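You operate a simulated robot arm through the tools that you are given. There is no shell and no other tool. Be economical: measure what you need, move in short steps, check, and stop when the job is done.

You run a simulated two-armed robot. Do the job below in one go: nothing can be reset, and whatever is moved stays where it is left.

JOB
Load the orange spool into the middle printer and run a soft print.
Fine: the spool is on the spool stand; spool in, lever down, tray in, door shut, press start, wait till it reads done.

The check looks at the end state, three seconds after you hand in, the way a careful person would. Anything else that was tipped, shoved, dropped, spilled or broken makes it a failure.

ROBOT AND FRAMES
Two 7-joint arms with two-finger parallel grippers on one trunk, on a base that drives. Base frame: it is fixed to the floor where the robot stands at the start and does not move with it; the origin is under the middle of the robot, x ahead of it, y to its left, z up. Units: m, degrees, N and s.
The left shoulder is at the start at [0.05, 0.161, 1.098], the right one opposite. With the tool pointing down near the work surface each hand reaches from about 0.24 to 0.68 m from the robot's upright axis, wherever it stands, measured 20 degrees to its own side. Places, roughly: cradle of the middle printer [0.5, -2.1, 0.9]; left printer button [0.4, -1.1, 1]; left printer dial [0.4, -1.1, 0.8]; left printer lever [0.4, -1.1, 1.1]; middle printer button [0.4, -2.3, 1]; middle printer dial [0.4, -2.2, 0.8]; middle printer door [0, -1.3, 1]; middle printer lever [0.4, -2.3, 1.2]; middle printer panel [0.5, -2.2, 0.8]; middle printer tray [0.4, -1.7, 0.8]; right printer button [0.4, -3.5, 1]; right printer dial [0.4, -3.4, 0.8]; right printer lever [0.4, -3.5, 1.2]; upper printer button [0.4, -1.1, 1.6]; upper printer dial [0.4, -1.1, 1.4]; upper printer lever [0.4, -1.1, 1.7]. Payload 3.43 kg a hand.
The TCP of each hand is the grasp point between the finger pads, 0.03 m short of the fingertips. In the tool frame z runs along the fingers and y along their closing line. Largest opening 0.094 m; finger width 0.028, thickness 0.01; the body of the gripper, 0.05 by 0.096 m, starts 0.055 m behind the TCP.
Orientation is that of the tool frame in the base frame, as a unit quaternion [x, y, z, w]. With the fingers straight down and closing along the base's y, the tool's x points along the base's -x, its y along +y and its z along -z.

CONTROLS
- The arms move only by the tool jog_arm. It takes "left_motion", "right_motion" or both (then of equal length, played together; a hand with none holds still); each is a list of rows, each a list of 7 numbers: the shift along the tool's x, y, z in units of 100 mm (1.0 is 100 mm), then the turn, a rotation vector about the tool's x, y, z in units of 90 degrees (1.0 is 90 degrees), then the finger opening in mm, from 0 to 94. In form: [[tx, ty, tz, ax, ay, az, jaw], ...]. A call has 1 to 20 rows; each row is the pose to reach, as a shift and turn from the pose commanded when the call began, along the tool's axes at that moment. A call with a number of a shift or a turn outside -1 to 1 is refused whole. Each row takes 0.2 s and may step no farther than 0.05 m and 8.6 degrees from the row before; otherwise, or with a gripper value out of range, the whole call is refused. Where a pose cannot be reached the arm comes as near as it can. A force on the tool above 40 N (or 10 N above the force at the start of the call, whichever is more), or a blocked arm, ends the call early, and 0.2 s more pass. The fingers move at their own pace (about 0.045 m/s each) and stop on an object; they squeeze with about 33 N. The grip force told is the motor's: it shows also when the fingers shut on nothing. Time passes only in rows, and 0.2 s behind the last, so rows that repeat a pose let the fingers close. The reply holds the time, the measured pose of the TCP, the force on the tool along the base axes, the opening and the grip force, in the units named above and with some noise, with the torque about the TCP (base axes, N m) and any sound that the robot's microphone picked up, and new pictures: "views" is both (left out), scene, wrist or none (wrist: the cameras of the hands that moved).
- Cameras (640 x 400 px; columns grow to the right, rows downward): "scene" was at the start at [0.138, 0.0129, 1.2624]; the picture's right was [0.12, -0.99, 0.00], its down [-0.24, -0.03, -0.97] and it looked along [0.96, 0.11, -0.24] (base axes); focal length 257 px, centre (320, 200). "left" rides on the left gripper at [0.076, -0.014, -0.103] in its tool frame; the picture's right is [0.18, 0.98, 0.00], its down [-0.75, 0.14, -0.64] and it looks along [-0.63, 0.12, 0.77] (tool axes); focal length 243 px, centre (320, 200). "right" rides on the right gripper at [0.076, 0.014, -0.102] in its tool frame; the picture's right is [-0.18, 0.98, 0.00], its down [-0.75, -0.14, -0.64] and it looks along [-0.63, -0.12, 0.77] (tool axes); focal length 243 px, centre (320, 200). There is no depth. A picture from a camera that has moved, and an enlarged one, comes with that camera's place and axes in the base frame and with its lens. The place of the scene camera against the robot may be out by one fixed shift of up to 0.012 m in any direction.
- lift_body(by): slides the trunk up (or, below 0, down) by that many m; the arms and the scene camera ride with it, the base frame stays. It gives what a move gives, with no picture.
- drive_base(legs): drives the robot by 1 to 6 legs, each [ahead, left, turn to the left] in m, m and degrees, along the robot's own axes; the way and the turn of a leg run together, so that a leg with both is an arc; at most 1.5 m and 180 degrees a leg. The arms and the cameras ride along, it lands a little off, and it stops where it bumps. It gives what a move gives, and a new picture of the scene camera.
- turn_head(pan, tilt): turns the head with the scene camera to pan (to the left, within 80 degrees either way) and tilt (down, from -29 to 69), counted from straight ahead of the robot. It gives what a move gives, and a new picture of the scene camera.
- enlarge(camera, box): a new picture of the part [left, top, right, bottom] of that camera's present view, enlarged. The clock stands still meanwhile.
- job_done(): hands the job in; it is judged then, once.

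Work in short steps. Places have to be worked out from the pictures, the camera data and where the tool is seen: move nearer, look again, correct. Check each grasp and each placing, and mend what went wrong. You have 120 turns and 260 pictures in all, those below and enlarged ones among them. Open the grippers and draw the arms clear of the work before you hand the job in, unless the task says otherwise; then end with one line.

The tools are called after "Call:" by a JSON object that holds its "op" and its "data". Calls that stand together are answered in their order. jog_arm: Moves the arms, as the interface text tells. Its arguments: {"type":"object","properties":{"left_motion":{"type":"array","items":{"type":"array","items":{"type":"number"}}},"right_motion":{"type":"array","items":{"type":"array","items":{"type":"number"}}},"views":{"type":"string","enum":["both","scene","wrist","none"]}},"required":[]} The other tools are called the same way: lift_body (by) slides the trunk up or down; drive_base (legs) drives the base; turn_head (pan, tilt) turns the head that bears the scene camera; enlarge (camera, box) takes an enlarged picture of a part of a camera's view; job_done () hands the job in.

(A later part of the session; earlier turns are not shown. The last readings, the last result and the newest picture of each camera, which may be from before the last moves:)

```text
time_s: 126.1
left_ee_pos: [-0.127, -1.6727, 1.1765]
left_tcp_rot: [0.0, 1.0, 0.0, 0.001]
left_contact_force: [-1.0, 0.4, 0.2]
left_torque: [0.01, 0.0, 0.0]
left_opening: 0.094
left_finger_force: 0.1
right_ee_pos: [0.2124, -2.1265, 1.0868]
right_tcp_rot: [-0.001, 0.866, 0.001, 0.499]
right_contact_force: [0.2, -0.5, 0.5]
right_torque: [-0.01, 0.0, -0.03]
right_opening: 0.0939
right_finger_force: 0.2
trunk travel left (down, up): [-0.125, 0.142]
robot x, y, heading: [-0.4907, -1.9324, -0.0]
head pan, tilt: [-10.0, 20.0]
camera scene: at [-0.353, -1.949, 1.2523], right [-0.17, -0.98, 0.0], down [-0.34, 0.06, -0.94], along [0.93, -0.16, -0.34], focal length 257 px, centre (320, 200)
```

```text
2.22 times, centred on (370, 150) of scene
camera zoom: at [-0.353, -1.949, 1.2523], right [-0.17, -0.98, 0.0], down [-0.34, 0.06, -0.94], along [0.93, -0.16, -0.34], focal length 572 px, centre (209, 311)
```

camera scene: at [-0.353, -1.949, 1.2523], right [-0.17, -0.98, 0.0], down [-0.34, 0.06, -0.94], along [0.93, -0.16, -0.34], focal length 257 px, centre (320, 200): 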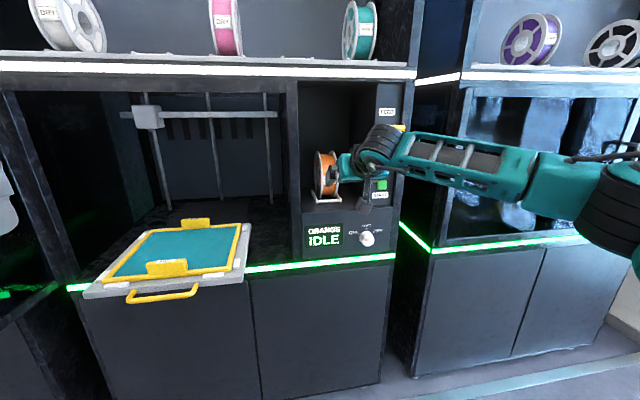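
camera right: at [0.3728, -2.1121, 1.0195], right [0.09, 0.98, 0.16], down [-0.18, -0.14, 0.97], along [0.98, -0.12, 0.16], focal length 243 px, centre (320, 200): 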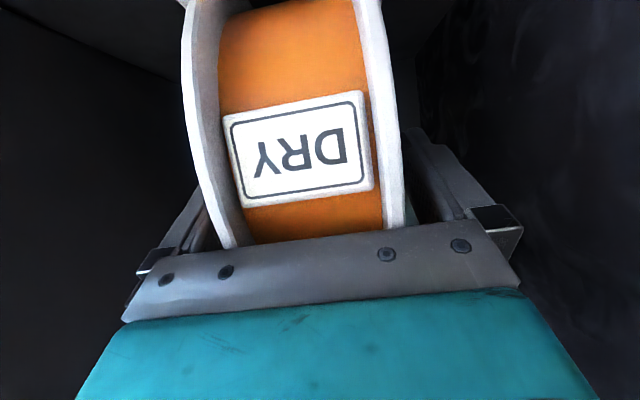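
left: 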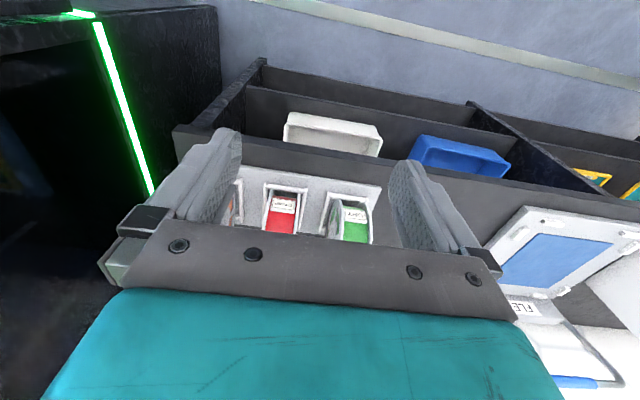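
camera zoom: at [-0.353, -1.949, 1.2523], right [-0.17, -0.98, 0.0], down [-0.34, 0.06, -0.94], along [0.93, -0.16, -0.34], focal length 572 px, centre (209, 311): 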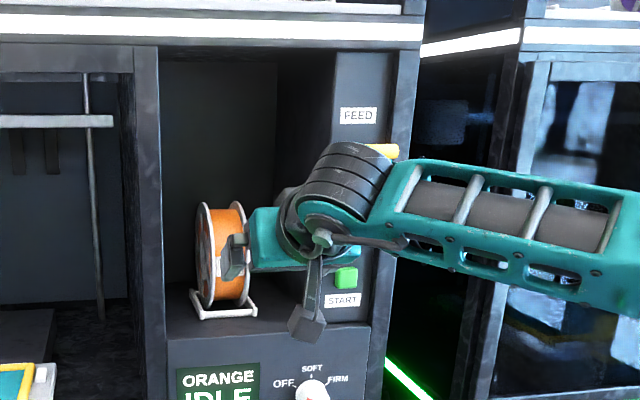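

Spool is loaded. Next the lever: handle ≈[0.348,-2.285,1.198], pivot ≈[0.40,-2.285,1.156]. I'll close the fingers, raise the hand, and shift the base right 0.16.

Call:
{"op": "jog_arm", "data": {"right_motion": [[-0.216, 0, -0.125, 0, 0, 0, 60], [-0.433, 0, -0.25, 0, 0, 0, 30], [-0.65, 0, -0.375, 0, 0, 0, 0], [-0.866, 0, -0.5, 0, 0, 0, 0]], "views": "none"}}

Call:
{"op": "jog_arm", "data": {"right_motion": [[-0.216, 0, -0.125, 0, 0, 0, 0], [-0.433, 0, -0.25, 0, 0, 0, 0], [-0.65, 0, -0.375, 0, 0, 0, 0]], "views": "none"}}

Call:
{"op": "drive_base", "data": {"legs": [[0, -0.16, 0]]}}

Call:
{"op": "turn_head", "data": {"pan": -5, "tilt": 10}}

```text
time_s: 127.1
left_ee_pos: [-0.1268, -1.6728, 1.1769]
left_tcp_rot: [0.0, 1.0, -0.002, 0.0]
left_contact_force: [0.0, 0.1, -0.5]
left_torque: [-0.01, 0.03, 0.01]
left_opening: 0.0941
left_finger_force: 0.1
right_ee_pos: [0.2134, -2.1264, 1.1872]
right_tcp_rot: [0.0, 0.866, 0.0, 0.5]
right_contact_force: [0.2, 0.9, 0.3]
right_torque: [0.01, -0.01, 0.0]
right_opening: 0.0082
right_finger_force: 0.0
trunk travel left (down, up): [-0.125, 0.142]
robot x, y, heading: [-0.4931, -1.9362, -0.1]
head pan, tilt: [-10.0, 20.0]
```

```text
time_s: 127.9
left_ee_pos: [-0.1257, -1.6729, 1.1769]
left_tcp_rot: [0.0, 1.0, -0.001, -0.001]
left_contact_force: [0.0, -0.6, 0.6]
left_torque: [-0.01, 0.0, 0.0]
left_opening: 0.0938
left_finger_force: 0.1
right_ee_pos: [0.2133, -2.1267, 1.262]
right_tcp_rot: [-0.001, 0.867, 0.0, 0.499]
right_contact_force: [-0.2, 0.5, 0.3]
right_torque: [-0.01, 0.02, 0.01]
right_opening: 0.0
right_finger_force: 32.7
trunk travel left (down, up): [-0.125, 0.142]
robot x, y, heading: [-0.4882, -1.9385, -0.1]
head pan, tilt: [-10.0, 20.0]
```

```text
time_s: 130.0
left_ee_pos: [-0.1269, -1.8361, 1.178]
left_tcp_rot: [-0.002, 1.0, 0.0, -0.001]
left_contact_force: [-0.7, -0.5, 0.2]
left_torque: [0.04, 0.0, 0.01]
left_opening: 0.094
left_finger_force: 0.0
right_ee_pos: [0.2134, -2.2904, 1.2604]
right_tcp_rot: [-0.001, 0.867, 0.0, 0.499]
right_contact_force: [-0.7, 1.2, -0.5]
right_torque: [0.03, 0.0, 0.0]
right_opening: 0.0
right_finger_force: 33.2
trunk travel left (down, up): [-0.125, 0.142]
robot x, y, heading: [-0.4904, -2.0996, 0.2]
head pan, tilt: [-10.0, 20.0]
camera scene: at [-0.3522, -2.1132, 1.2522], right [-0.17, -0.99, 0.0], down [-0.34, 0.06, -0.94], along [0.93, -0.16, -0.34], focal length 257 px, centre (320, 200)
```

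scene: 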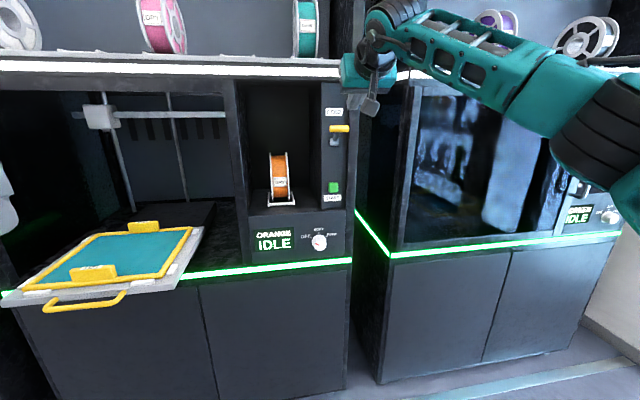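

```text
time_s: 130.7
left_ee_pos: [-0.1267, -1.8366, 1.1766]
left_tcp_rot: [0.0, 1.0, 0.0, 0.0]
left_contact_force: [0.8, -0.4, 0.2]
left_torque: [-0.02, 0.01, 0.02]
left_opening: 0.094
left_finger_force: 0.1
right_ee_pos: [0.2149, -2.29, 1.2596]
right_tcp_rot: [-0.001, 0.866, 0.0, 0.5]
right_contact_force: [0.7, -0.5, 0.5]
right_torque: [0.0, -0.02, 0.01]
right_opening: 0.0
right_finger_force: 32.9
trunk travel left (down, up): [-0.125, 0.142]
robot x, y, heading: [-0.4893, -2.1003, 0.2]
head pan, tilt: [-5.0, 10.0]
camera scene: at [-0.3513, -2.1049, 1.2685], right [-0.09, -1.0, 0.0], down [-0.17, 0.01, -0.98], along [0.98, -0.08, -0.17], focal length 257 px, centre (320, 200)
```

scene: 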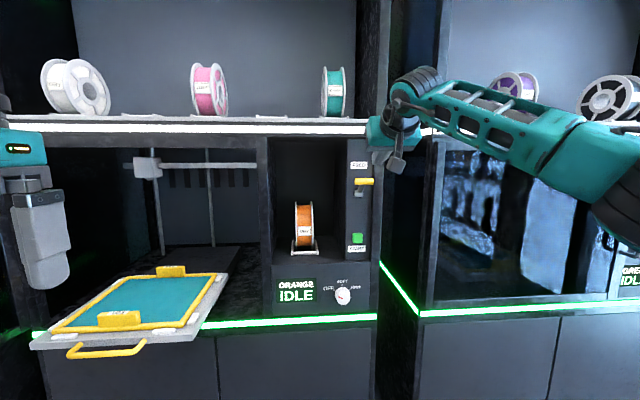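

I'll zoom to refine the lever.

Call:
{"op": "enlarge", "data": {"camera": "scene", "box": [330, 140, 410, 260]}}

```text
3.33 times, centred on (370, 200) of scene
camera zoom: at [-0.3513, -2.1049, 1.2685], right [-0.09, -1.0, 0.0], down [-0.17, 0.01, -0.98], along [0.98, -0.08, -0.17], focal length 858 px, centre (153, 200)
```

zoom: 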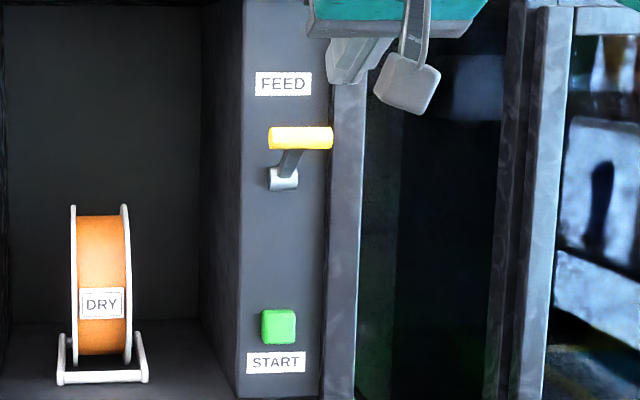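

Handle centre ≈[0.348,-2.285,1.198] confirmed. Moving the closed fingers forward 0.13 to sit over the handle.

Call:
{"op": "jog_arm", "data": {"right_motion": [[-0.144, 0.0125, 0.25, 0, 0, 0, 0], [-0.288, 0.025, 0.5, 0, 0, 0, 0], [-0.43, 0.04, 0.75, 0, 0, 0, 0], [-0.577, 0.05, 1.0, 0, 0, 0, 0]], "views": "none"}}

Call:
{"op": "jog_arm", "data": {"right_motion": [[-0.07, 0, 0.12, 0, 0, 0, 0]]}}

Call:
{"op": "enlarge", "data": {"camera": "scene", "box": [330, 120, 430, 240]}}

```text
time_s: 131.7
left_ee_pos: [-0.1257, -1.8366, 1.1762]
left_tcp_rot: [0.0, 1.0, 0.0, 0.0]
left_contact_force: [0.0, 0.0, -0.3]
left_torque: [0.03, 0.0, 0.01]
left_opening: 0.094
left_finger_force: 0.2
right_ee_pos: [0.2793, -2.2911, 1.2292]
right_tcp_rot: [-0.002, 0.867, 0.0, 0.499]
right_contact_force: [0.2, 0.7, -0.9]
right_torque: [-0.02, 0.0, 0.01]
right_opening: 0.0001
right_finger_force: 32.8
right hand out of reach, approached as far as the arm can: row 2, 3, 4
trunk travel left (down, up): [-0.125, 0.142]
robot x, y, heading: [-0.4906, -2.0999, 0.1]
head pan, tilt: [-5.0, 10.0]
```

```text
time_s: 132.1
left_ee_pos: [-0.126, -1.836, 1.1771]
left_tcp_rot: [0.0, 1.0, 0.0, 0.0]
left_contact_force: [-0.1, -0.1, -0.3]
left_torque: [-0.02, -0.01, 0.0]
left_opening: 0.094
left_finger_force: 0.2
right_ee_pos: [0.2787, -2.292, 1.229]
right_tcp_rot: [-0.001, 0.866, 0.001, 0.499]
right_contact_force: [-0.2, -0.3, -1.1]
right_torque: [0.01, -0.01, 0.02]
right_opening: 0.0001
right_finger_force: 33.0
right hand out of reach, approached as far as the arm can: row 1
trunk travel left (down, up): [-0.125, 0.142]
robot x, y, heading: [-0.4905, -2.0994, 0.1]
head pan, tilt: [-5.0, 10.0]
camera scene: at [-0.3512, -2.1049, 1.2685], right [-0.08, -1.0, 0.0], down [-0.17, 0.01, -0.98], along [0.98, -0.08, -0.17], focal length 257 px, centre (320, 200)
camera right: at [0.1517, -2.2782, 1.215], right [0.09, 0.98, 0.16], down [-0.18, -0.14, 0.97], along [0.98, -0.12, 0.16], focal length 243 px, centre (320, 200)
```

scene: 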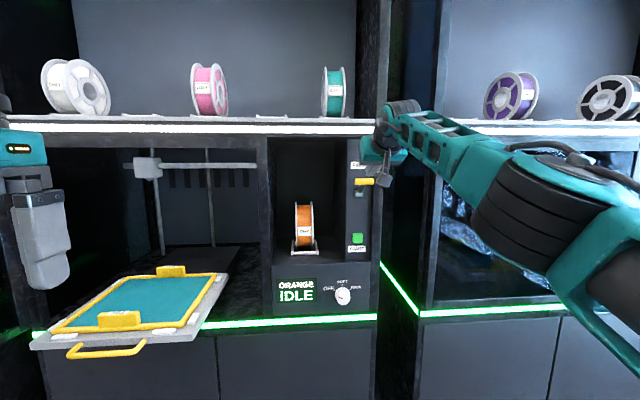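
right: 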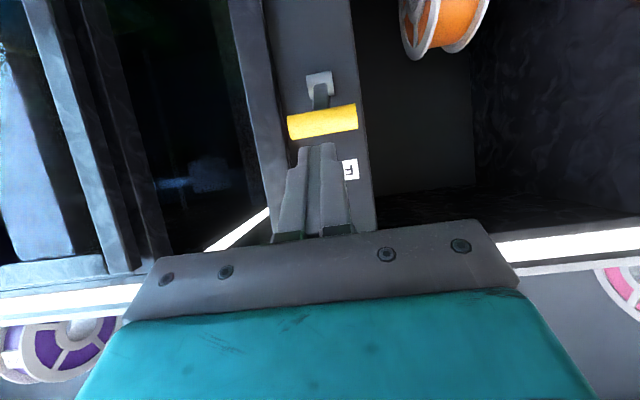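

```text
3.33 times, centred on (380, 180) of scene
camera zoom: at [-0.3512, -2.1049, 1.2685], right [-0.08, -1.0, 0.0], down [-0.17, 0.01, -0.98], along [0.98, -0.08, -0.17], focal length 858 px, centre (120, 267)
```

zoom: 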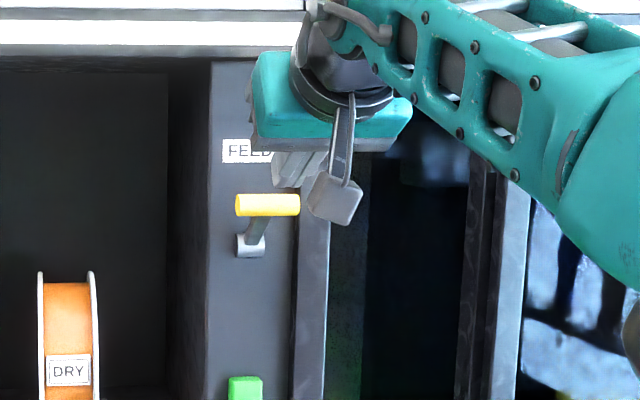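

Arm is at its reach limit, so I'll pull back and up slightly, then drive the base forward.

Call:
{"op": "jog_arm", "data": {"right_motion": [[-0.05, 0.02, -0.2, 0, 0, 0, 0], [-0.09, 0.05, -0.4, 0, 0, 0, 0]], "views": "none"}}

```text
time_s: 132.7
left_ee_pos: [-0.126, -1.8368, 1.1767]
left_tcp_rot: [-0.001, 1.0, 0.0, 0.0]
left_contact_force: [-0.4, -0.4, 0.2]
left_torque: [-0.01, -0.01, -0.03]
left_opening: 0.094
left_finger_force: 0.0
right_ee_pos: [0.2471, -2.2867, 1.2572]
right_tcp_rot: [-0.001, 0.866, 0.0, 0.5]
right_contact_force: [0.2, -1.7, 0.1]
right_torque: [-0.01, 0.0, -0.01]
right_opening: 0.0
right_finger_force: 33.2
trunk travel left (down, up): [-0.125, 0.142]
robot x, y, heading: [-0.4872, -2.1021, 0.2]
head pan, tilt: [-5.0, 10.0]
```

Driving 0.095 forward to put the fingers over the handle.

Call:
{"op": "drive_base", "data": {"legs": [[0.095, 0, 0]]}}

Call:
{"op": "enlarge", "data": {"camera": "right", "box": [160, 0, 480, 240]}}

```text
time_s: 133.9
left_ee_pos: [-0.0298, -1.8359, 1.1767]
left_tcp_rot: [-0.001, 1.0, -0.001, 0.0]
left_contact_force: [-0.1, 0.9, 0.2]
left_torque: [0.0, 0.03, 0.0]
left_opening: 0.0944
left_finger_force: 0.0
right_ee_pos: [0.3424, -2.288, 1.2553]
right_tcp_rot: [0.0, 0.867, 0.0, 0.498]
right_contact_force: [0.2, 0.4, -0.6]
right_torque: [0.0, 0.0, -0.01]
right_opening: 0.0
right_finger_force: 32.8
trunk travel left (down, up): [-0.125, 0.142]
robot x, y, heading: [-0.3968, -2.0998, 0.5]
head pan, tilt: [-5.0, 10.0]
camera scene: at [-0.2554, -2.1049, 1.2684], right [-0.09, -1.0, 0.0], down [-0.17, 0.01, -0.98], along [0.98, -0.08, -0.17], focal length 257 px, centre (320, 200)
```

scene: 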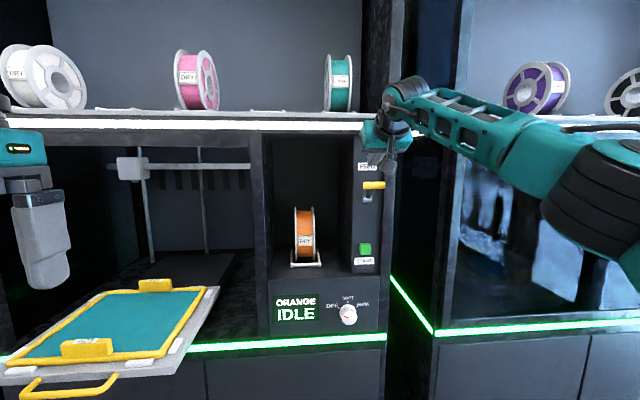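

```text
1.67 times, centred on (320, 120) of right
camera zoom: at [0.2159, -2.2742, 1.2423], right [0.09, 0.98, 0.16], down [-0.18, -0.14, 0.97], along [0.98, -0.12, 0.16], focal length 404 px, centre (320, 333)
```

zoom: 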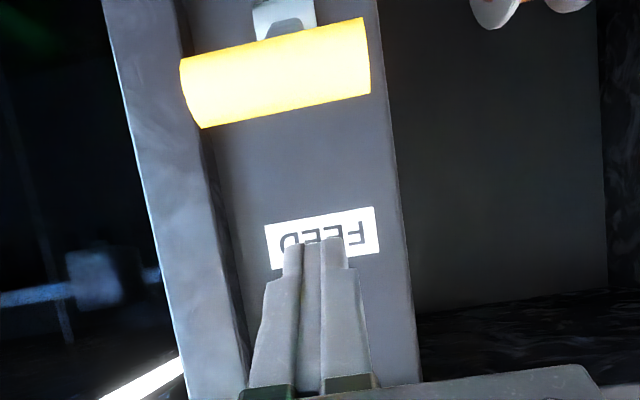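

The handle lies under the fingers. Pulling back 15 mm and pressing down in steps.

Call:
{"op": "jog_arm", "data": {"right_motion": [[0.075, 0, -0.13, 0, 0, 0, 0], [0.248, 0, -0.03, 0, 0, 0, 0], [0.42, 0, 0.07, 0, 0, 0, 0], [0.595, 0, 0.17, 0, 0, 0, 0], [0.77, 0, 0.27, 0, 0, 0, 0], [0.855, 0, 0.32, 0, 0, 0, 0]]}}

Call:
{"op": "enlarge", "data": {"camera": "scene", "box": [330, 130, 430, 270]}}

```text
time_s: 135.3
left_ee_pos: [-0.0317, -1.8362, 1.1773]
left_tcp_rot: [-0.001, 1.0, -0.001, 0.001]
left_contact_force: [0.1, -1.0, 0.5]
left_torque: [-0.01, 0.01, 0.0]
left_opening: 0.0939
left_finger_force: 0.0
right_ee_pos: [0.3261, -2.287, 1.1674]
right_tcp_rot: [0.0, 0.866, -0.001, 0.5]
right_contact_force: [0.2, 0.5, 0.1]
right_torque: [0.01, 0.01, 0.0]
right_opening: 0.0
right_finger_force: 32.6
trunk travel left (down, up): [-0.125, 0.142]
robot x, y, heading: [-0.3907, -2.1019, 0.1]
head pan, tilt: [-5.0, 10.0]
camera scene: at [-0.2562, -2.1049, 1.2685], right [-0.09, -1.0, 0.0], down [-0.17, 0.01, -0.98], along [0.98, -0.08, -0.17], focal length 257 px, centre (320, 200)
camera right: at [0.1989, -2.2729, 1.1522], right [0.09, 0.98, 0.16], down [-0.18, -0.14, 0.97], along [0.98, -0.12, 0.16], focal length 243 px, centre (320, 200)
```

scene: 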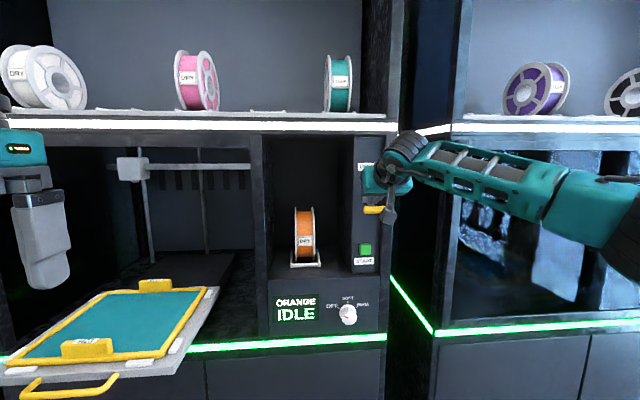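
right: 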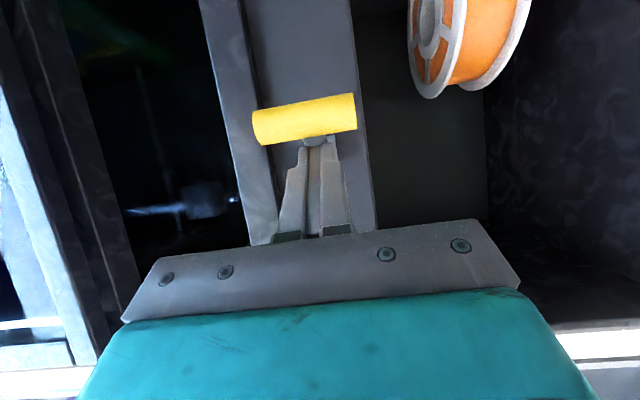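

```text
2.86 times, centred on (380, 200) of scene
camera zoom: at [-0.2562, -2.1049, 1.2685], right [-0.09, -1.0, 0.0], down [-0.17, 0.01, -0.98], along [0.98, -0.08, -0.17], focal length 735 px, centre (149, 200)
```

zoom: 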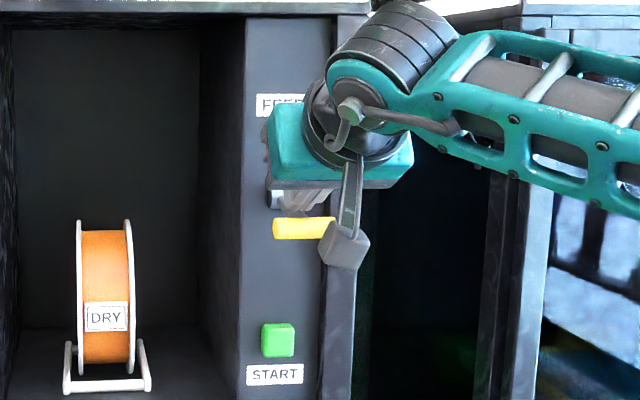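

Lever has followed to about z=1.14, below the pivot. Pressing on until it stops.

Call:
{"op": "jog_arm", "data": {"right_motion": [[0.087, 0, 0.05, 0, 0, 0, 0], [0.173, 0, 0.1, 0, 0, 0, 0], [0.26, 0, 0.15, 0, 0, 0, 0], [0.346, 0, 0.2, 0, 0, 0, 0]], "views": "wrist"}}

Call:
{"op": "enlarge", "data": {"camera": "scene", "box": [330, 130, 430, 270]}}

```text
time_s: 136.3
left_ee_pos: [-0.0348, -1.836, 1.1782]
left_tcp_rot: [0.0, 1.0, -0.001, 0.002]
left_contact_force: [0.2, -0.1, -0.9]
left_torque: [-0.01, 0.02, 0.0]
left_opening: 0.0939
left_finger_force: 0.0
right_ee_pos: [0.3246, -2.2877, 1.1365]
right_tcp_rot: [0.0, 0.862, 0.001, 0.506]
right_contact_force: [-2.5, 0.5, 23.9]
right_torque: [0.01, -0.35, 0.05]
right_opening: 0.0
right_finger_force: 32.4
trunk travel left (down, up): [-0.125, 0.142]
robot x, y, heading: [-0.3917, -2.1011, 0.1]
head pan, tilt: [-5.0, 10.0]
camera right: at [0.1972, -2.2737, 1.1203], right [0.09, 0.98, 0.16], down [-0.19, -0.14, 0.97], along [0.98, -0.11, 0.18], focal length 243 px, centre (320, 200)
```

right: 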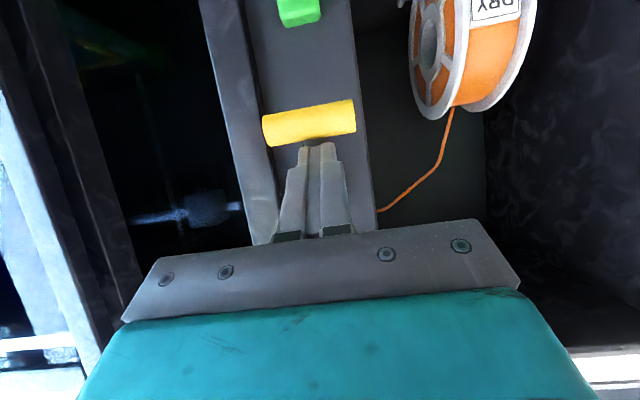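

```text
2.86 times, centred on (380, 200) of scene
camera zoom: at [-0.2596, -2.1042, 1.2695], right [-0.09, -1.0, 0.0], down [-0.17, 0.01, -0.99], along [0.98, -0.08, -0.17], focal length 735 px, centre (149, 200)
```

zoom: 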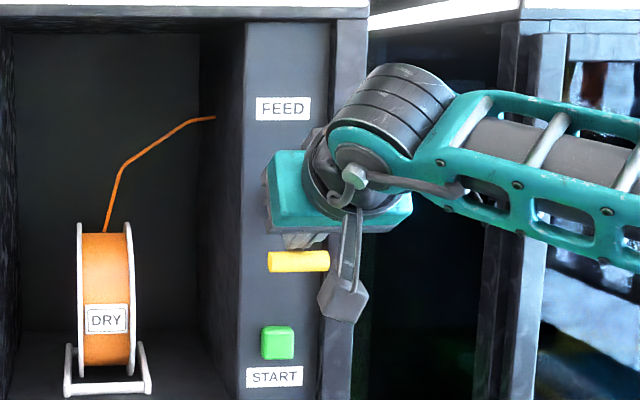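

The lever is down and orange filament has fed in. Retracting the right hand, then I'll go for the tray with the left hand (tray front ≈ x 0.22-0.25, y -1.67, z 0.84).

Call:
{"op": "jog_arm", "data": {"right_motion": [[-0.26, 0, -0.15, 0, 0, 0, 0], [-0.3, 0, -0.5, 0, 0, 0, 0], [-0.3, 0, -0.95, 0, 0, 0, 0]], "views": "none"}}

Call:
{"op": "drive_base", "data": {"legs": [[-0.25, 0.16, 0]]}}

Call:
{"op": "turn_head", "data": {"pan": 20, "tilt": 30}}

```text
time_s: 137.1
left_ee_pos: [-0.0326, -1.8361, 1.1771]
left_tcp_rot: [0.0, 1.0, -0.001, 0.001]
left_contact_force: [-0.5, -0.2, -0.4]
left_torque: [0.04, -0.02, 0.0]
left_opening: 0.0943
left_finger_force: 0.0
right_ee_pos: [0.2602, -2.2872, 1.1996]
right_tcp_rot: [0.0, 0.867, 0.0, 0.499]
right_contact_force: [0.1, 0.1, 0.8]
right_torque: [-0.02, -0.03, 0.0]
right_opening: 0.0
right_finger_force: 32.7
trunk travel left (down, up): [-0.125, 0.142]
robot x, y, heading: [-0.3931, -2.1021, 0.1]
head pan, tilt: [-5.0, 10.0]
```

```text
time_s: 139.1
left_ee_pos: [-0.2761, -1.6786, 1.1768]
left_tcp_rot: [0.001, 1.0, -0.002, 0.001]
left_contact_force: [-0.3, 0.1, 0.3]
left_torque: [0.02, -0.03, -0.05]
left_opening: 0.0939
left_finger_force: 0.0
right_ee_pos: [0.0132, -2.1284, 1.1993]
right_tcp_rot: [0.001, 0.867, -0.001, 0.499]
right_contact_force: [0.8, -0.3, -0.8]
right_torque: [0.0, -0.02, 0.02]
right_opening: 0.0001
right_finger_force: 32.8
trunk travel left (down, up): [-0.125, 0.142]
robot x, y, heading: [-0.6403, -1.9396, -0.2]
head pan, tilt: [-5.0, 10.0]
camera scene: at [-0.5031, -1.9463, 1.2686], right [-0.09, -1.0, 0.0], down [-0.17, 0.02, -0.98], along [0.98, -0.09, -0.17], focal length 257 px, centre (320, 200)
```

scene: 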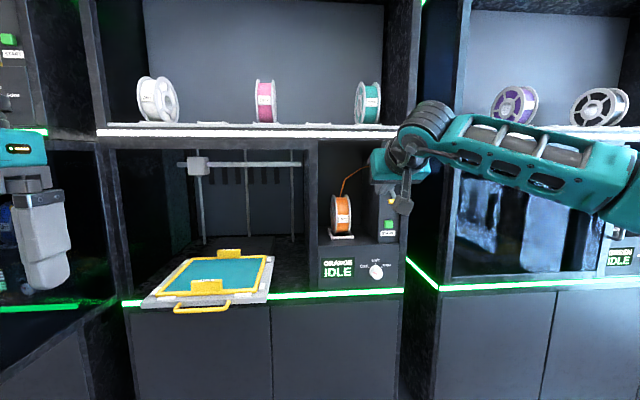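

```text
time_s: 140.0
left_ee_pos: [-0.2767, -1.68, 1.1766]
left_tcp_rot: [0.002, 1.0, -0.001, 0.0]
left_contact_force: [1.0, -0.2, 0.4]
left_torque: [0.05, 0.01, 0.01]
left_opening: 0.094
left_finger_force: 0.0
right_ee_pos: [0.0144, -2.1303, 1.1995]
right_tcp_rot: [0.001, 0.867, -0.001, 0.499]
right_contact_force: [0.2, -0.4, 0.0]
right_torque: [0.0, -0.01, 0.01]
right_opening: 0.0
right_finger_force: 32.9
trunk travel left (down, up): [-0.125, 0.142]
robot x, y, heading: [-0.6432, -1.9396, -0.1]
head pan, tilt: [20.0, 30.0]
camera scene: at [-0.5102, -1.9076, 1.2362], right [0.34, -0.94, 0.0], down [-0.47, -0.17, -0.87], along [0.82, 0.29, -0.5], focal length 257 px, centre (320, 200)
```

scene: 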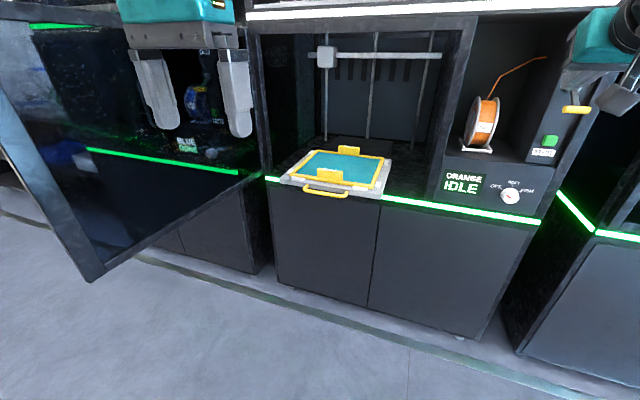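

Pitching the left hand forward (30° below horizontal) with fingers closing.

Call:
{"op": "jog_arm", "data": {"left_motion": [[-0.125, 0, 0, 0, -0.0833, 0, 80], [-0.25, 0, 0, 0, -0.1667, 0, 60], [-0.375, 0, 0, 0, -0.25, 0, 40], [-0.5, 0, 0, 0, -0.3333, 0, 20], [-0.625, 0, 0, 0, -0.4167, 0, 0], [-0.75, 0, 0, 0, -0.5, 0, 0], [-0.875, 0, 0, 0, -0.5833, 0, 0], [-1, 0, 0, 0, -0.6667, 0, 0]], "views": "none"}}

Call:
{"op": "jog_arm", "data": {"left_motion": [[0.216, 0, 0.125, 0, 0, 0, 0], [0.433, 0, 0.25, 0, 0, 0, 0], [0.65, 0, 0.375, 0, 0, 0, 0], [0.866, 0, 0.5, 0, 0, 0, 0]], "views": "none"}}

Call:
{"op": "jog_arm", "data": {"left_motion": [[0.216, 0, 0.125, 0, 0, 0, 0], [0.433, 0, 0.25, 0, 0, 0, 0], [0.65, 0, 0.375, 0, 0, 0, 0], [0.866, 0, 0.5, 0, 0, 0, 0]], "views": "scene"}}

```text
time_s: 141.8
left_ee_pos: [-0.1776, -1.6802, 1.1782]
left_tcp_rot: [0.0, 0.865, -0.001, 0.501]
left_contact_force: [0.0, 0.0, -1.1]
left_torque: [0.0, 0.01, 0.02]
left_opening: 0.0
left_finger_force: 32.9
right_ee_pos: [0.0139, -2.1295, 1.2008]
right_tcp_rot: [0.001, 0.866, -0.001, 0.499]
right_contact_force: [-0.6, 0.1, -0.6]
right_torque: [-0.01, -0.02, 0.0]
right_opening: 0.0
right_finger_force: 33.2
trunk travel left (down, up): [-0.125, 0.142]
robot x, y, heading: [-0.6407, -1.9403, -0.0]
head pan, tilt: [20.0, 30.0]
```

```text
time_s: 142.8
left_ee_pos: [-0.1766, -1.6799, 1.0752]
left_tcp_rot: [0.002, 0.866, -0.002, 0.5]
left_contact_force: [-0.1, 0.2, -0.5]
left_torque: [0.06, 0.0, -0.02]
left_opening: 0.0
left_finger_force: 33.2
right_ee_pos: [0.0129, -2.1295, 1.199]
right_tcp_rot: [0.001, 0.867, -0.001, 0.499]
right_contact_force: [0.1, 0.3, -0.1]
right_torque: [-0.03, -0.01, 0.03]
right_opening: 0.0
right_finger_force: 33.1
trunk travel left (down, up): [-0.125, 0.142]
robot x, y, heading: [-0.6434, -1.9423, 0.0]
head pan, tilt: [20.0, 30.0]
```

```text
time_s: 143.8
left_ee_pos: [-0.176, -1.6793, 0.9751]
left_tcp_rot: [0.001, 0.865, -0.001, 0.501]
left_contact_force: [1.4, 0.7, 0.9]
left_torque: [0.03, -0.01, -0.04]
left_opening: 0.0002
left_finger_force: 32.8
right_ee_pos: [0.0139, -2.129, 1.1998]
right_tcp_rot: [0.001, 0.866, -0.001, 0.5]
right_contact_force: [0.0, -0.1, 0.1]
right_torque: [-0.02, -0.04, 0.04]
right_opening: 0.0001
right_finger_force: 33.5
trunk travel left (down, up): [-0.125, 0.142]
robot x, y, heading: [-0.6402, -1.9399, -0.5]
head pan, tilt: [20.0, 30.0]
camera scene: at [-0.51, -1.9074, 1.2362], right [0.34, -0.94, 0.0], down [-0.47, -0.17, -0.87], along [0.81, 0.29, -0.5], focal length 257 px, centre (320, 200)
```

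scene: 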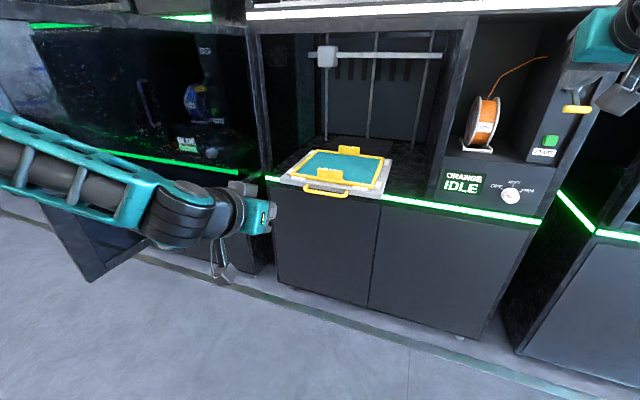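

Tray handle re-measures at ≈[0.206,-1.671,0.83]. I'll check the left elbow's clearance to the open door.

Call:
{"op": "turn_head", "data": {"pan": 60, "tilt": 25}}

```text
time_s: 144.9
left_ee_pos: [-0.1757, -1.68, 0.9754]
left_tcp_rot: [0.001, 0.866, -0.001, 0.5]
left_contact_force: [0.1, -0.8, -0.1]
left_torque: [0.01, -0.03, 0.01]
left_opening: 0.0
left_finger_force: 32.7
right_ee_pos: [0.0132, -2.1292, 1.2007]
right_tcp_rot: [0.001, 0.867, -0.002, 0.498]
right_contact_force: [0.2, 0.0, -0.5]
right_torque: [0.0, 0.01, 0.0]
right_opening: 0.0001
right_finger_force: 33.0
trunk travel left (down, up): [-0.125, 0.142]
robot x, y, heading: [-0.6423, -1.9419, -0.2]
head pan, tilt: [60.0, 25.0]
camera scene: at [-0.5489, -1.8586, 1.2441], right [0.86, -0.5, 0.0], down [-0.21, -0.37, -0.91], along [0.46, 0.78, -0.42], focal length 257 px, centre (320, 200)
```

scene: 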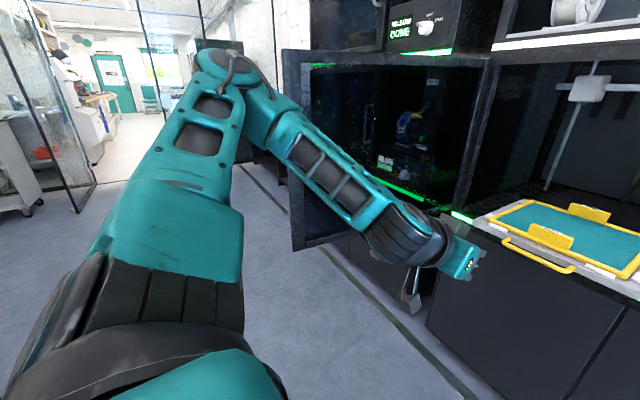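

The elbow sits out toward the door; extending the arm will pull it in. Extending forward and down in free space.

Call:
{"op": "jog_arm", "data": {"left_motion": [[0, 0, 0.25, 0, 0, 0, 0], [0, 0, 0.5, 0, 0, 0, 0], [0, 0, 0.75, 0, 0, 0, 0], [0, 0, 1.0, 0, 0, 0, 0]], "views": "none"}}

Call:
{"op": "jog_arm", "data": {"left_motion": [[0, 0, 0.25, 0, 0, 0, 0], [0, 0, 0.5, 0, 0, 0, 0], [0, 0, 0.75, 0, 0, 0, 0], [0, 0.1, 1.0, 0, 0, 0, 0]], "views": "none"}}

Call:
{"op": "jog_arm", "data": {"left_motion": [[-0.07, 0, 0.25, 0, 0, 0, 0], [-0.14, 0, 0.5, 0, 0, 0, 0], [-0.2, 0, 0.7, 0, 0, 0, 0]], "views": "scene"}}

```text
time_s: 145.9
left_ee_pos: [-0.0878, -1.6797, 0.9263]
left_tcp_rot: [0.001, 0.866, -0.002, 0.5]
left_contact_force: [-0.1, 0.1, -0.2]
left_torque: [0.01, -0.01, 0.0]
left_opening: 0.0
left_finger_force: 33.1
right_ee_pos: [0.014, -2.1296, 1.2001]
right_tcp_rot: [0.001, 0.866, -0.001, 0.5]
right_contact_force: [1.0, -1.0, 0.5]
right_torque: [-0.03, -0.02, 0.0]
right_opening: 0.0002
right_finger_force: 33.4
trunk travel left (down, up): [-0.125, 0.142]
robot x, y, heading: [-0.638, -1.9375, -0.0]
head pan, tilt: [60.0, 25.0]
```

```text
time_s: 146.9
left_ee_pos: [-0.003, -1.6702, 0.8983]
left_tcp_rot: [-0.002, 0.869, 0.001, 0.495]
left_contact_force: [-0.2, 0.0, 0.0]
left_torque: [0.01, -0.04, 0.0]
left_opening: 0.0
left_finger_force: 32.9
left hand out of reach, approached as far as the arm can: row 2, 3, 4
right_ee_pos: [0.0138, -2.1291, 1.2]
right_tcp_rot: [0.001, 0.866, -0.001, 0.499]
right_contact_force: [0.3, 1.0, 0.3]
right_torque: [-0.01, 0.0, -0.03]
right_opening: 0.0
right_finger_force: 33.0
trunk travel left (down, up): [-0.125, 0.142]
robot x, y, heading: [-0.6397, -1.9419, -0.2]
head pan, tilt: [60.0, 25.0]
```

```text
time_s: 147.7
left_ee_pos: [0.0306, -1.6555, 0.9111]
left_tcp_rot: [0.001, 0.866, -0.001, 0.5]
left_contact_force: [0.4, -0.3, -0.1]
left_torque: [-0.03, 0.01, 0.0]
left_opening: 0.0
left_finger_force: 32.9
left hand out of reach, approached as far as the arm can: row 1, 2, 3
right_ee_pos: [0.0131, -2.1296, 1.1997]
right_tcp_rot: [0.001, 0.867, -0.001, 0.499]
right_contact_force: [-0.6, 0.2, 0.2]
right_torque: [0.03, 0.01, -0.01]
right_opening: 0.0
right_finger_force: 32.9
trunk travel left (down, up): [-0.125, 0.142]
robot x, y, heading: [-0.6423, -1.9383, -0.5]
head pan, tilt: [60.0, 25.0]
camera scene: at [-0.549, -1.8585, 1.2441], right [0.86, -0.5, 0.0], down [-0.21, -0.37, -0.91], along [0.46, 0.78, -0.42], focal length 257 px, centre (320, 200)
```

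scene: 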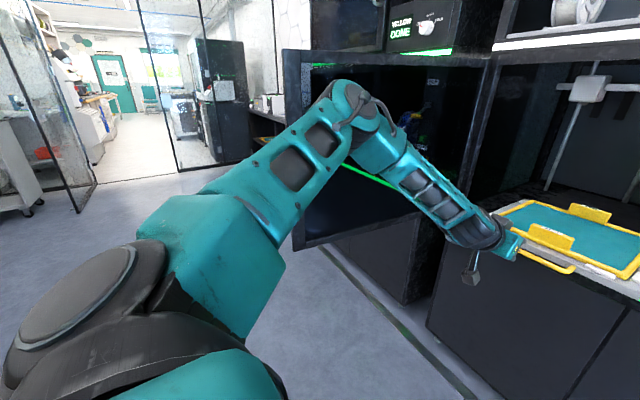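

Reach limit in height; I'll lower the trunk 60 mm and drive up to the tray handle.

Call:
{"op": "lift_body", "data": {"by": -0.06}}

Call:
{"op": "drive_base", "data": {"legs": [[0.11, -0.015, 0]]}}

Call:
{"op": "turn_head", "data": {"pan": 30, "tilt": 30}}

Call:
{"op": "enlarge", "data": {"camera": "left", "box": [0, 0, 640, 400]}}

```text
time_s: 148.7
left_ee_pos: [0.0316, -1.6559, 0.8512]
left_tcp_rot: [0.0, 0.866, -0.001, 0.5]
left_contact_force: [-0.5, -0.3, 0.2]
left_torque: [0.03, 0.0, -0.03]
left_opening: 0.0
left_finger_force: 32.6
right_ee_pos: [0.0133, -2.129, 1.14]
right_tcp_rot: [0.001, 0.867, 0.0, 0.499]
right_contact_force: [-0.6, 0.0, -0.7]
right_torque: [-0.05, -0.02, 0.0]
right_opening: 0.0
right_finger_force: 32.7
trunk travel left (down, up): [-0.065, 0.202]
robot x, y, heading: [-0.6348, -1.9441, -0.1]
head pan, tilt: [60.0, 25.0]
```

```text
time_s: 149.9
left_ee_pos: [0.1416, -1.6715, 0.8505]
left_tcp_rot: [0.0, 0.866, -0.001, 0.5]
left_contact_force: [-0.2, 0.2, 0.5]
left_torque: [-0.02, 0.03, 0.03]
left_opening: 0.0
left_finger_force: 32.7
right_ee_pos: [0.1231, -2.1459, 1.1401]
right_tcp_rot: [0.002, 0.866, -0.002, 0.499]
right_contact_force: [0.8, -0.1, -0.1]
right_torque: [-0.02, -0.03, -0.02]
right_opening: 0.0001
right_finger_force: 33.1
trunk travel left (down, up): [-0.065, 0.202]
robot x, y, heading: [-0.5312, -1.9575, -0.2]
head pan, tilt: [60.0, 25.0]
camera scene: at [-0.4391, -1.8741, 1.1841], right [0.86, -0.5, 0.0], down [-0.21, -0.37, -0.91], along [0.46, 0.78, -0.42], focal length 257 px, centre (320, 200)
```

scene: 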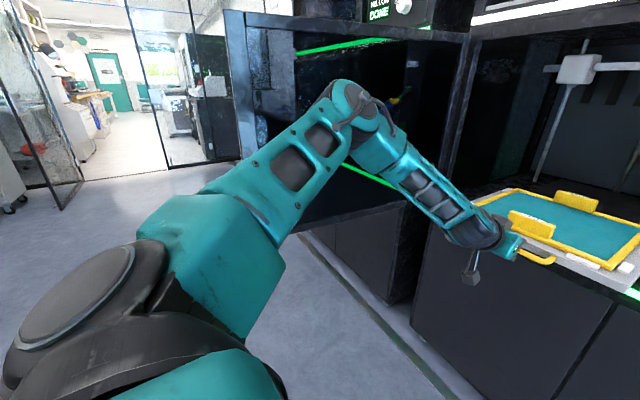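

```text
time_s: 150.8
left_ee_pos: [0.1424, -1.6739, 0.8503]
left_tcp_rot: [0.001, 0.866, -0.001, 0.499]
left_contact_force: [-0.4, -0.6, -0.1]
left_torque: [0.02, 0.0, -0.03]
left_opening: 0.0001
left_finger_force: 32.7
right_ee_pos: [0.1227, -2.146, 1.1405]
right_tcp_rot: [0.002, 0.866, -0.002, 0.499]
right_contact_force: [0.8, 0.2, 0.1]
right_torque: [-0.01, -0.03, -0.02]
right_opening: 0.0
right_finger_force: 33.7
trunk travel left (down, up): [-0.065, 0.202]
robot x, y, heading: [-0.5311, -1.9558, -0.3]
head pan, tilt: [30.0, 30.0]
camera scene: at [-0.4074, -1.9087, 1.1762], right [0.5, -0.87, 0.0], down [-0.43, -0.25, -0.87], along [0.75, 0.43, -0.5], focal length 257 px, centre (320, 200)
```

scene: 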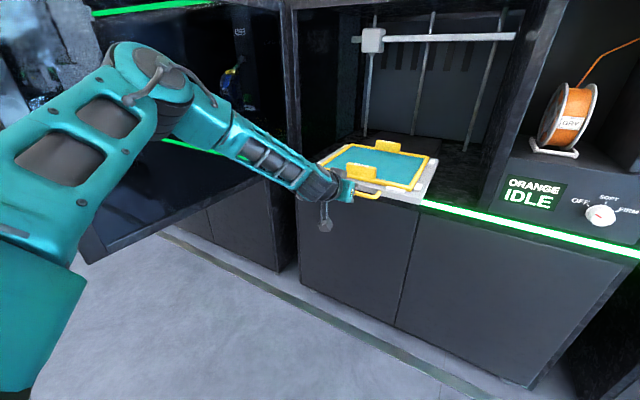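

```text
1.00 times, centred on (320, 200) of left (not enlarged: the box is as wide or as high as the picture)
camera zoom: at [0.0142, -1.6858, 0.8348], right [-0.09, 0.98, -0.16], down [-0.18, 0.14, 0.97], along [0.98, 0.11, 0.16], focal length 243 px, centre (320, 200)
```

zoom: 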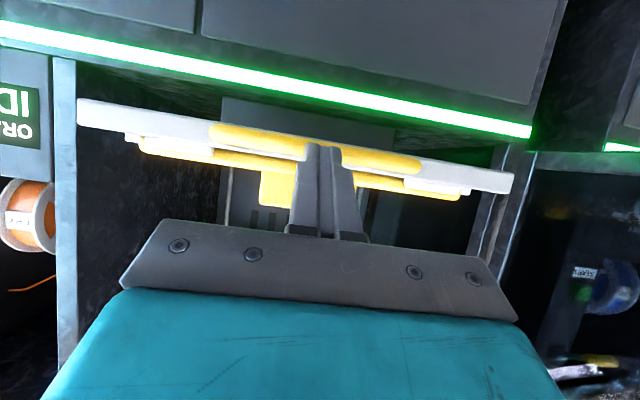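

The fingertips are lined up on the yellow handle (z≈0.828). Lowering 5 mm and pushing with the base.

Call:
{"op": "lift_body", "data": {"by": -0.006}}

Call:
{"op": "drive_base", "data": {"legs": [[0.1, 0, 0.2]]}}

Call:
{"op": "enlarge", "data": {"camera": "left", "box": [0, 0, 640, 400]}}

```text
time_s: 151.4
left_ee_pos: [0.141, -1.671, 0.8439]
left_tcp_rot: [0.002, 0.866, -0.002, 0.5]
left_contact_force: [1.3, -0.4, -0.2]
left_torque: [0.01, -0.03, -0.01]
left_opening: 0.0
left_finger_force: 32.8
right_ee_pos: [0.1236, -2.1458, 1.1347]
right_tcp_rot: [0.002, 0.866, -0.001, 0.499]
right_contact_force: [-0.3, -0.6, 0.7]
right_torque: [0.01, -0.01, 0.0]
right_opening: 0.0
right_finger_force: 33.2
trunk travel left (down, up): [-0.059, 0.208]
robot x, y, heading: [-0.5324, -1.9593, 0.1]
head pan, tilt: [30.0, 30.0]
```

```text
time_s: 152.5
left_ee_pos: [0.2397, -1.6693, 0.8438]
left_tcp_rot: [-0.001, 0.866, 0.0, 0.5]
left_contact_force: [0.3, -0.1, -0.6]
left_torque: [-0.01, -0.01, -0.01]
left_opening: 0.0
left_finger_force: 32.5
right_ee_pos: [0.2232, -2.1432, 1.1336]
right_tcp_rot: [0.001, 0.866, -0.001, 0.499]
right_contact_force: [0.3, 0.4, 0.1]
right_torque: [0.03, 0.0, -0.05]
right_opening: 0.0
right_finger_force: 33.2
trunk travel left (down, up): [-0.059, 0.208]
robot x, y, heading: [-0.4309, -1.957, -0.0]
head pan, tilt: [30.0, 30.0]
camera scene: at [-0.308, -1.9085, 1.1701], right [0.5, -0.87, 0.0], down [-0.43, -0.25, -0.87], along [0.75, 0.43, -0.5], focal length 257 px, centre (320, 200)
```

scene: 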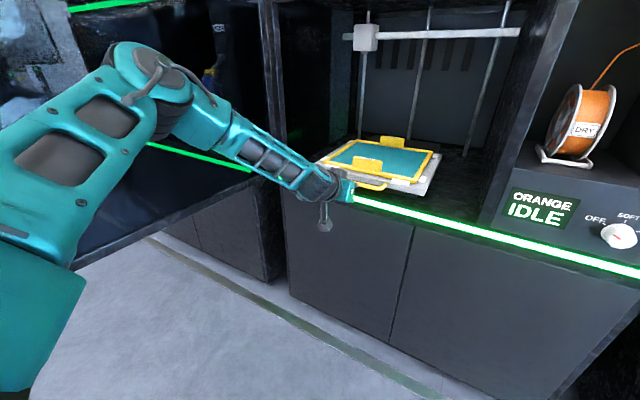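

```text
1.00 times, centred on (320, 200) of left (not enlarged: the box is as wide or as high as the picture)
camera zoom: at [0.1125, -1.6839, 0.8286], right [-0.09, 0.98, -0.16], down [-0.18, 0.14, 0.97], along [0.98, 0.12, 0.16], focal length 243 px, centre (320, 200)
```

zoom: 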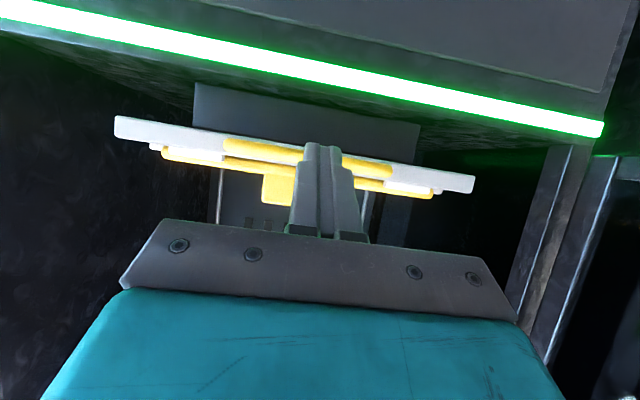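

The tray slid in freely (front now near x≈0.38–0.40). Pushing on another 0.1 m.

Call:
{"op": "drive_base", "data": {"legs": [[0.1, 0, 0]]}}

Call:
{"op": "enlarge", "data": {"camera": "left", "box": [0, 0, 640, 400]}}

```text
time_s: 153.7
left_ee_pos: [0.3386, -1.6684, 0.8441]
left_tcp_rot: [-0.001, 0.866, 0.0, 0.5]
left_contact_force: [-1.0, 0.8, 0.2]
left_torque: [-0.03, 0.01, 0.0]
left_opening: 0.0
left_finger_force: 33.5
right_ee_pos: [0.3212, -2.1439, 1.1342]
right_tcp_rot: [0.0, 0.866, -0.001, 0.499]
right_contact_force: [-0.6, 0.8, -0.7]
right_torque: [-0.01, 0.0, 0.01]
right_opening: 0.0
right_finger_force: 33.2
trunk travel left (down, up): [-0.059, 0.208]
robot x, y, heading: [-0.333, -1.9564, 0.1]
head pan, tilt: [30.0, 30.0]
camera scene: at [-0.2096, -1.9085, 1.1701], right [0.5, -0.87, 0.0], down [-0.43, -0.25, -0.87], along [0.75, 0.43, -0.5], focal length 257 px, centre (320, 200)
```

scene: 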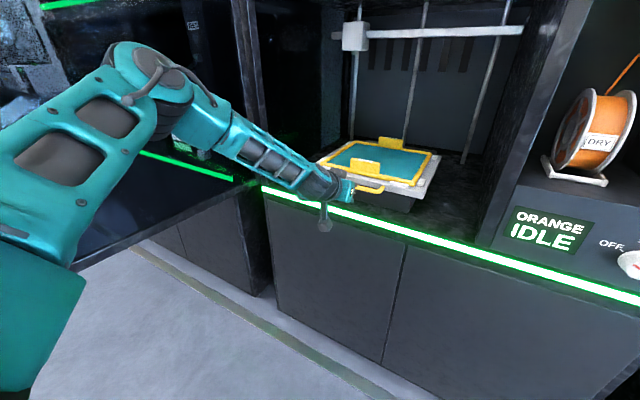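

```text
1.00 times, centred on (320, 200) of left (not enlarged: the box is as wide or as high as the picture)
camera zoom: at [0.2108, -1.6837, 0.8286], right [-0.09, 0.98, -0.16], down [-0.18, 0.14, 0.97], along [0.98, 0.12, 0.16], focal length 243 px, centre (320, 200)
```

zoom: 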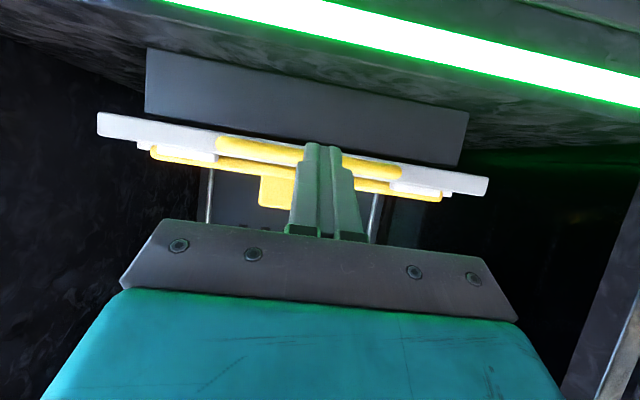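

Tray keeps moving in easily. Pushing 0.06 more, watching force.

Call:
{"op": "drive_base", "data": {"legs": [[0.06, 0, 0]]}}

Call:
{"op": "enlarge", "data": {"camera": "left", "box": [0, 0, 640, 400]}}

```text
time_s: 154.6
left_ee_pos: [0.3678, -1.6693, 0.8451]
left_tcp_rot: [0.0, 0.867, -0.003, 0.499]
left_contact_force: [-13.5, 0.6, 6.9]
left_torque: [0.1, -0.04, 0.03]
left_opening: 0.0001
left_finger_force: 32.8
right_ee_pos: [0.3543, -2.1429, 1.1336]
right_tcp_rot: [-0.002, 0.866, 0.0, 0.5]
right_contact_force: [-0.5, -0.4, 0.9]
right_torque: [-0.01, 0.01, -0.04]
right_opening: 0.0
right_finger_force: 33.2
trunk travel left (down, up): [-0.059, 0.208]
robot x, y, heading: [-0.2995, -1.958, 0.1]
head pan, tilt: [30.0, 30.0]
stopped in leg 1: the force on the tool passed its limit at 208 N (the readings are from after the stop); the commanded pose is now the measured one
camera scene: at [-0.1767, -1.9083, 1.1703], right [0.5, -0.86, 0.0], down [-0.43, -0.25, -0.87], along [0.75, 0.44, -0.5], focal length 257 px, centre (320, 200)
```

scene: 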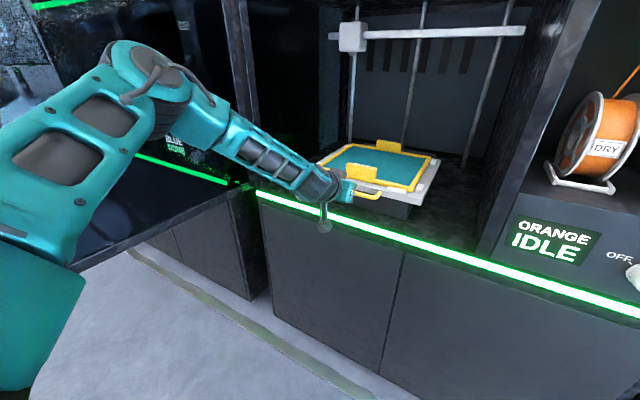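

```text
1.00 times, centred on (320, 200) of left (not enlarged: the box is as wide or as high as the picture)
camera zoom: at [0.2406, -1.6832, 0.8302], right [-0.09, 0.98, -0.16], down [-0.18, 0.15, 0.97], along [0.98, 0.12, 0.16], focal length 243 px, centre (320, 200)
```

zoom: 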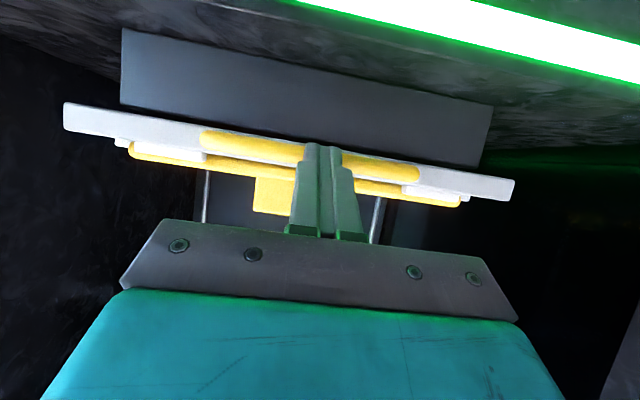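

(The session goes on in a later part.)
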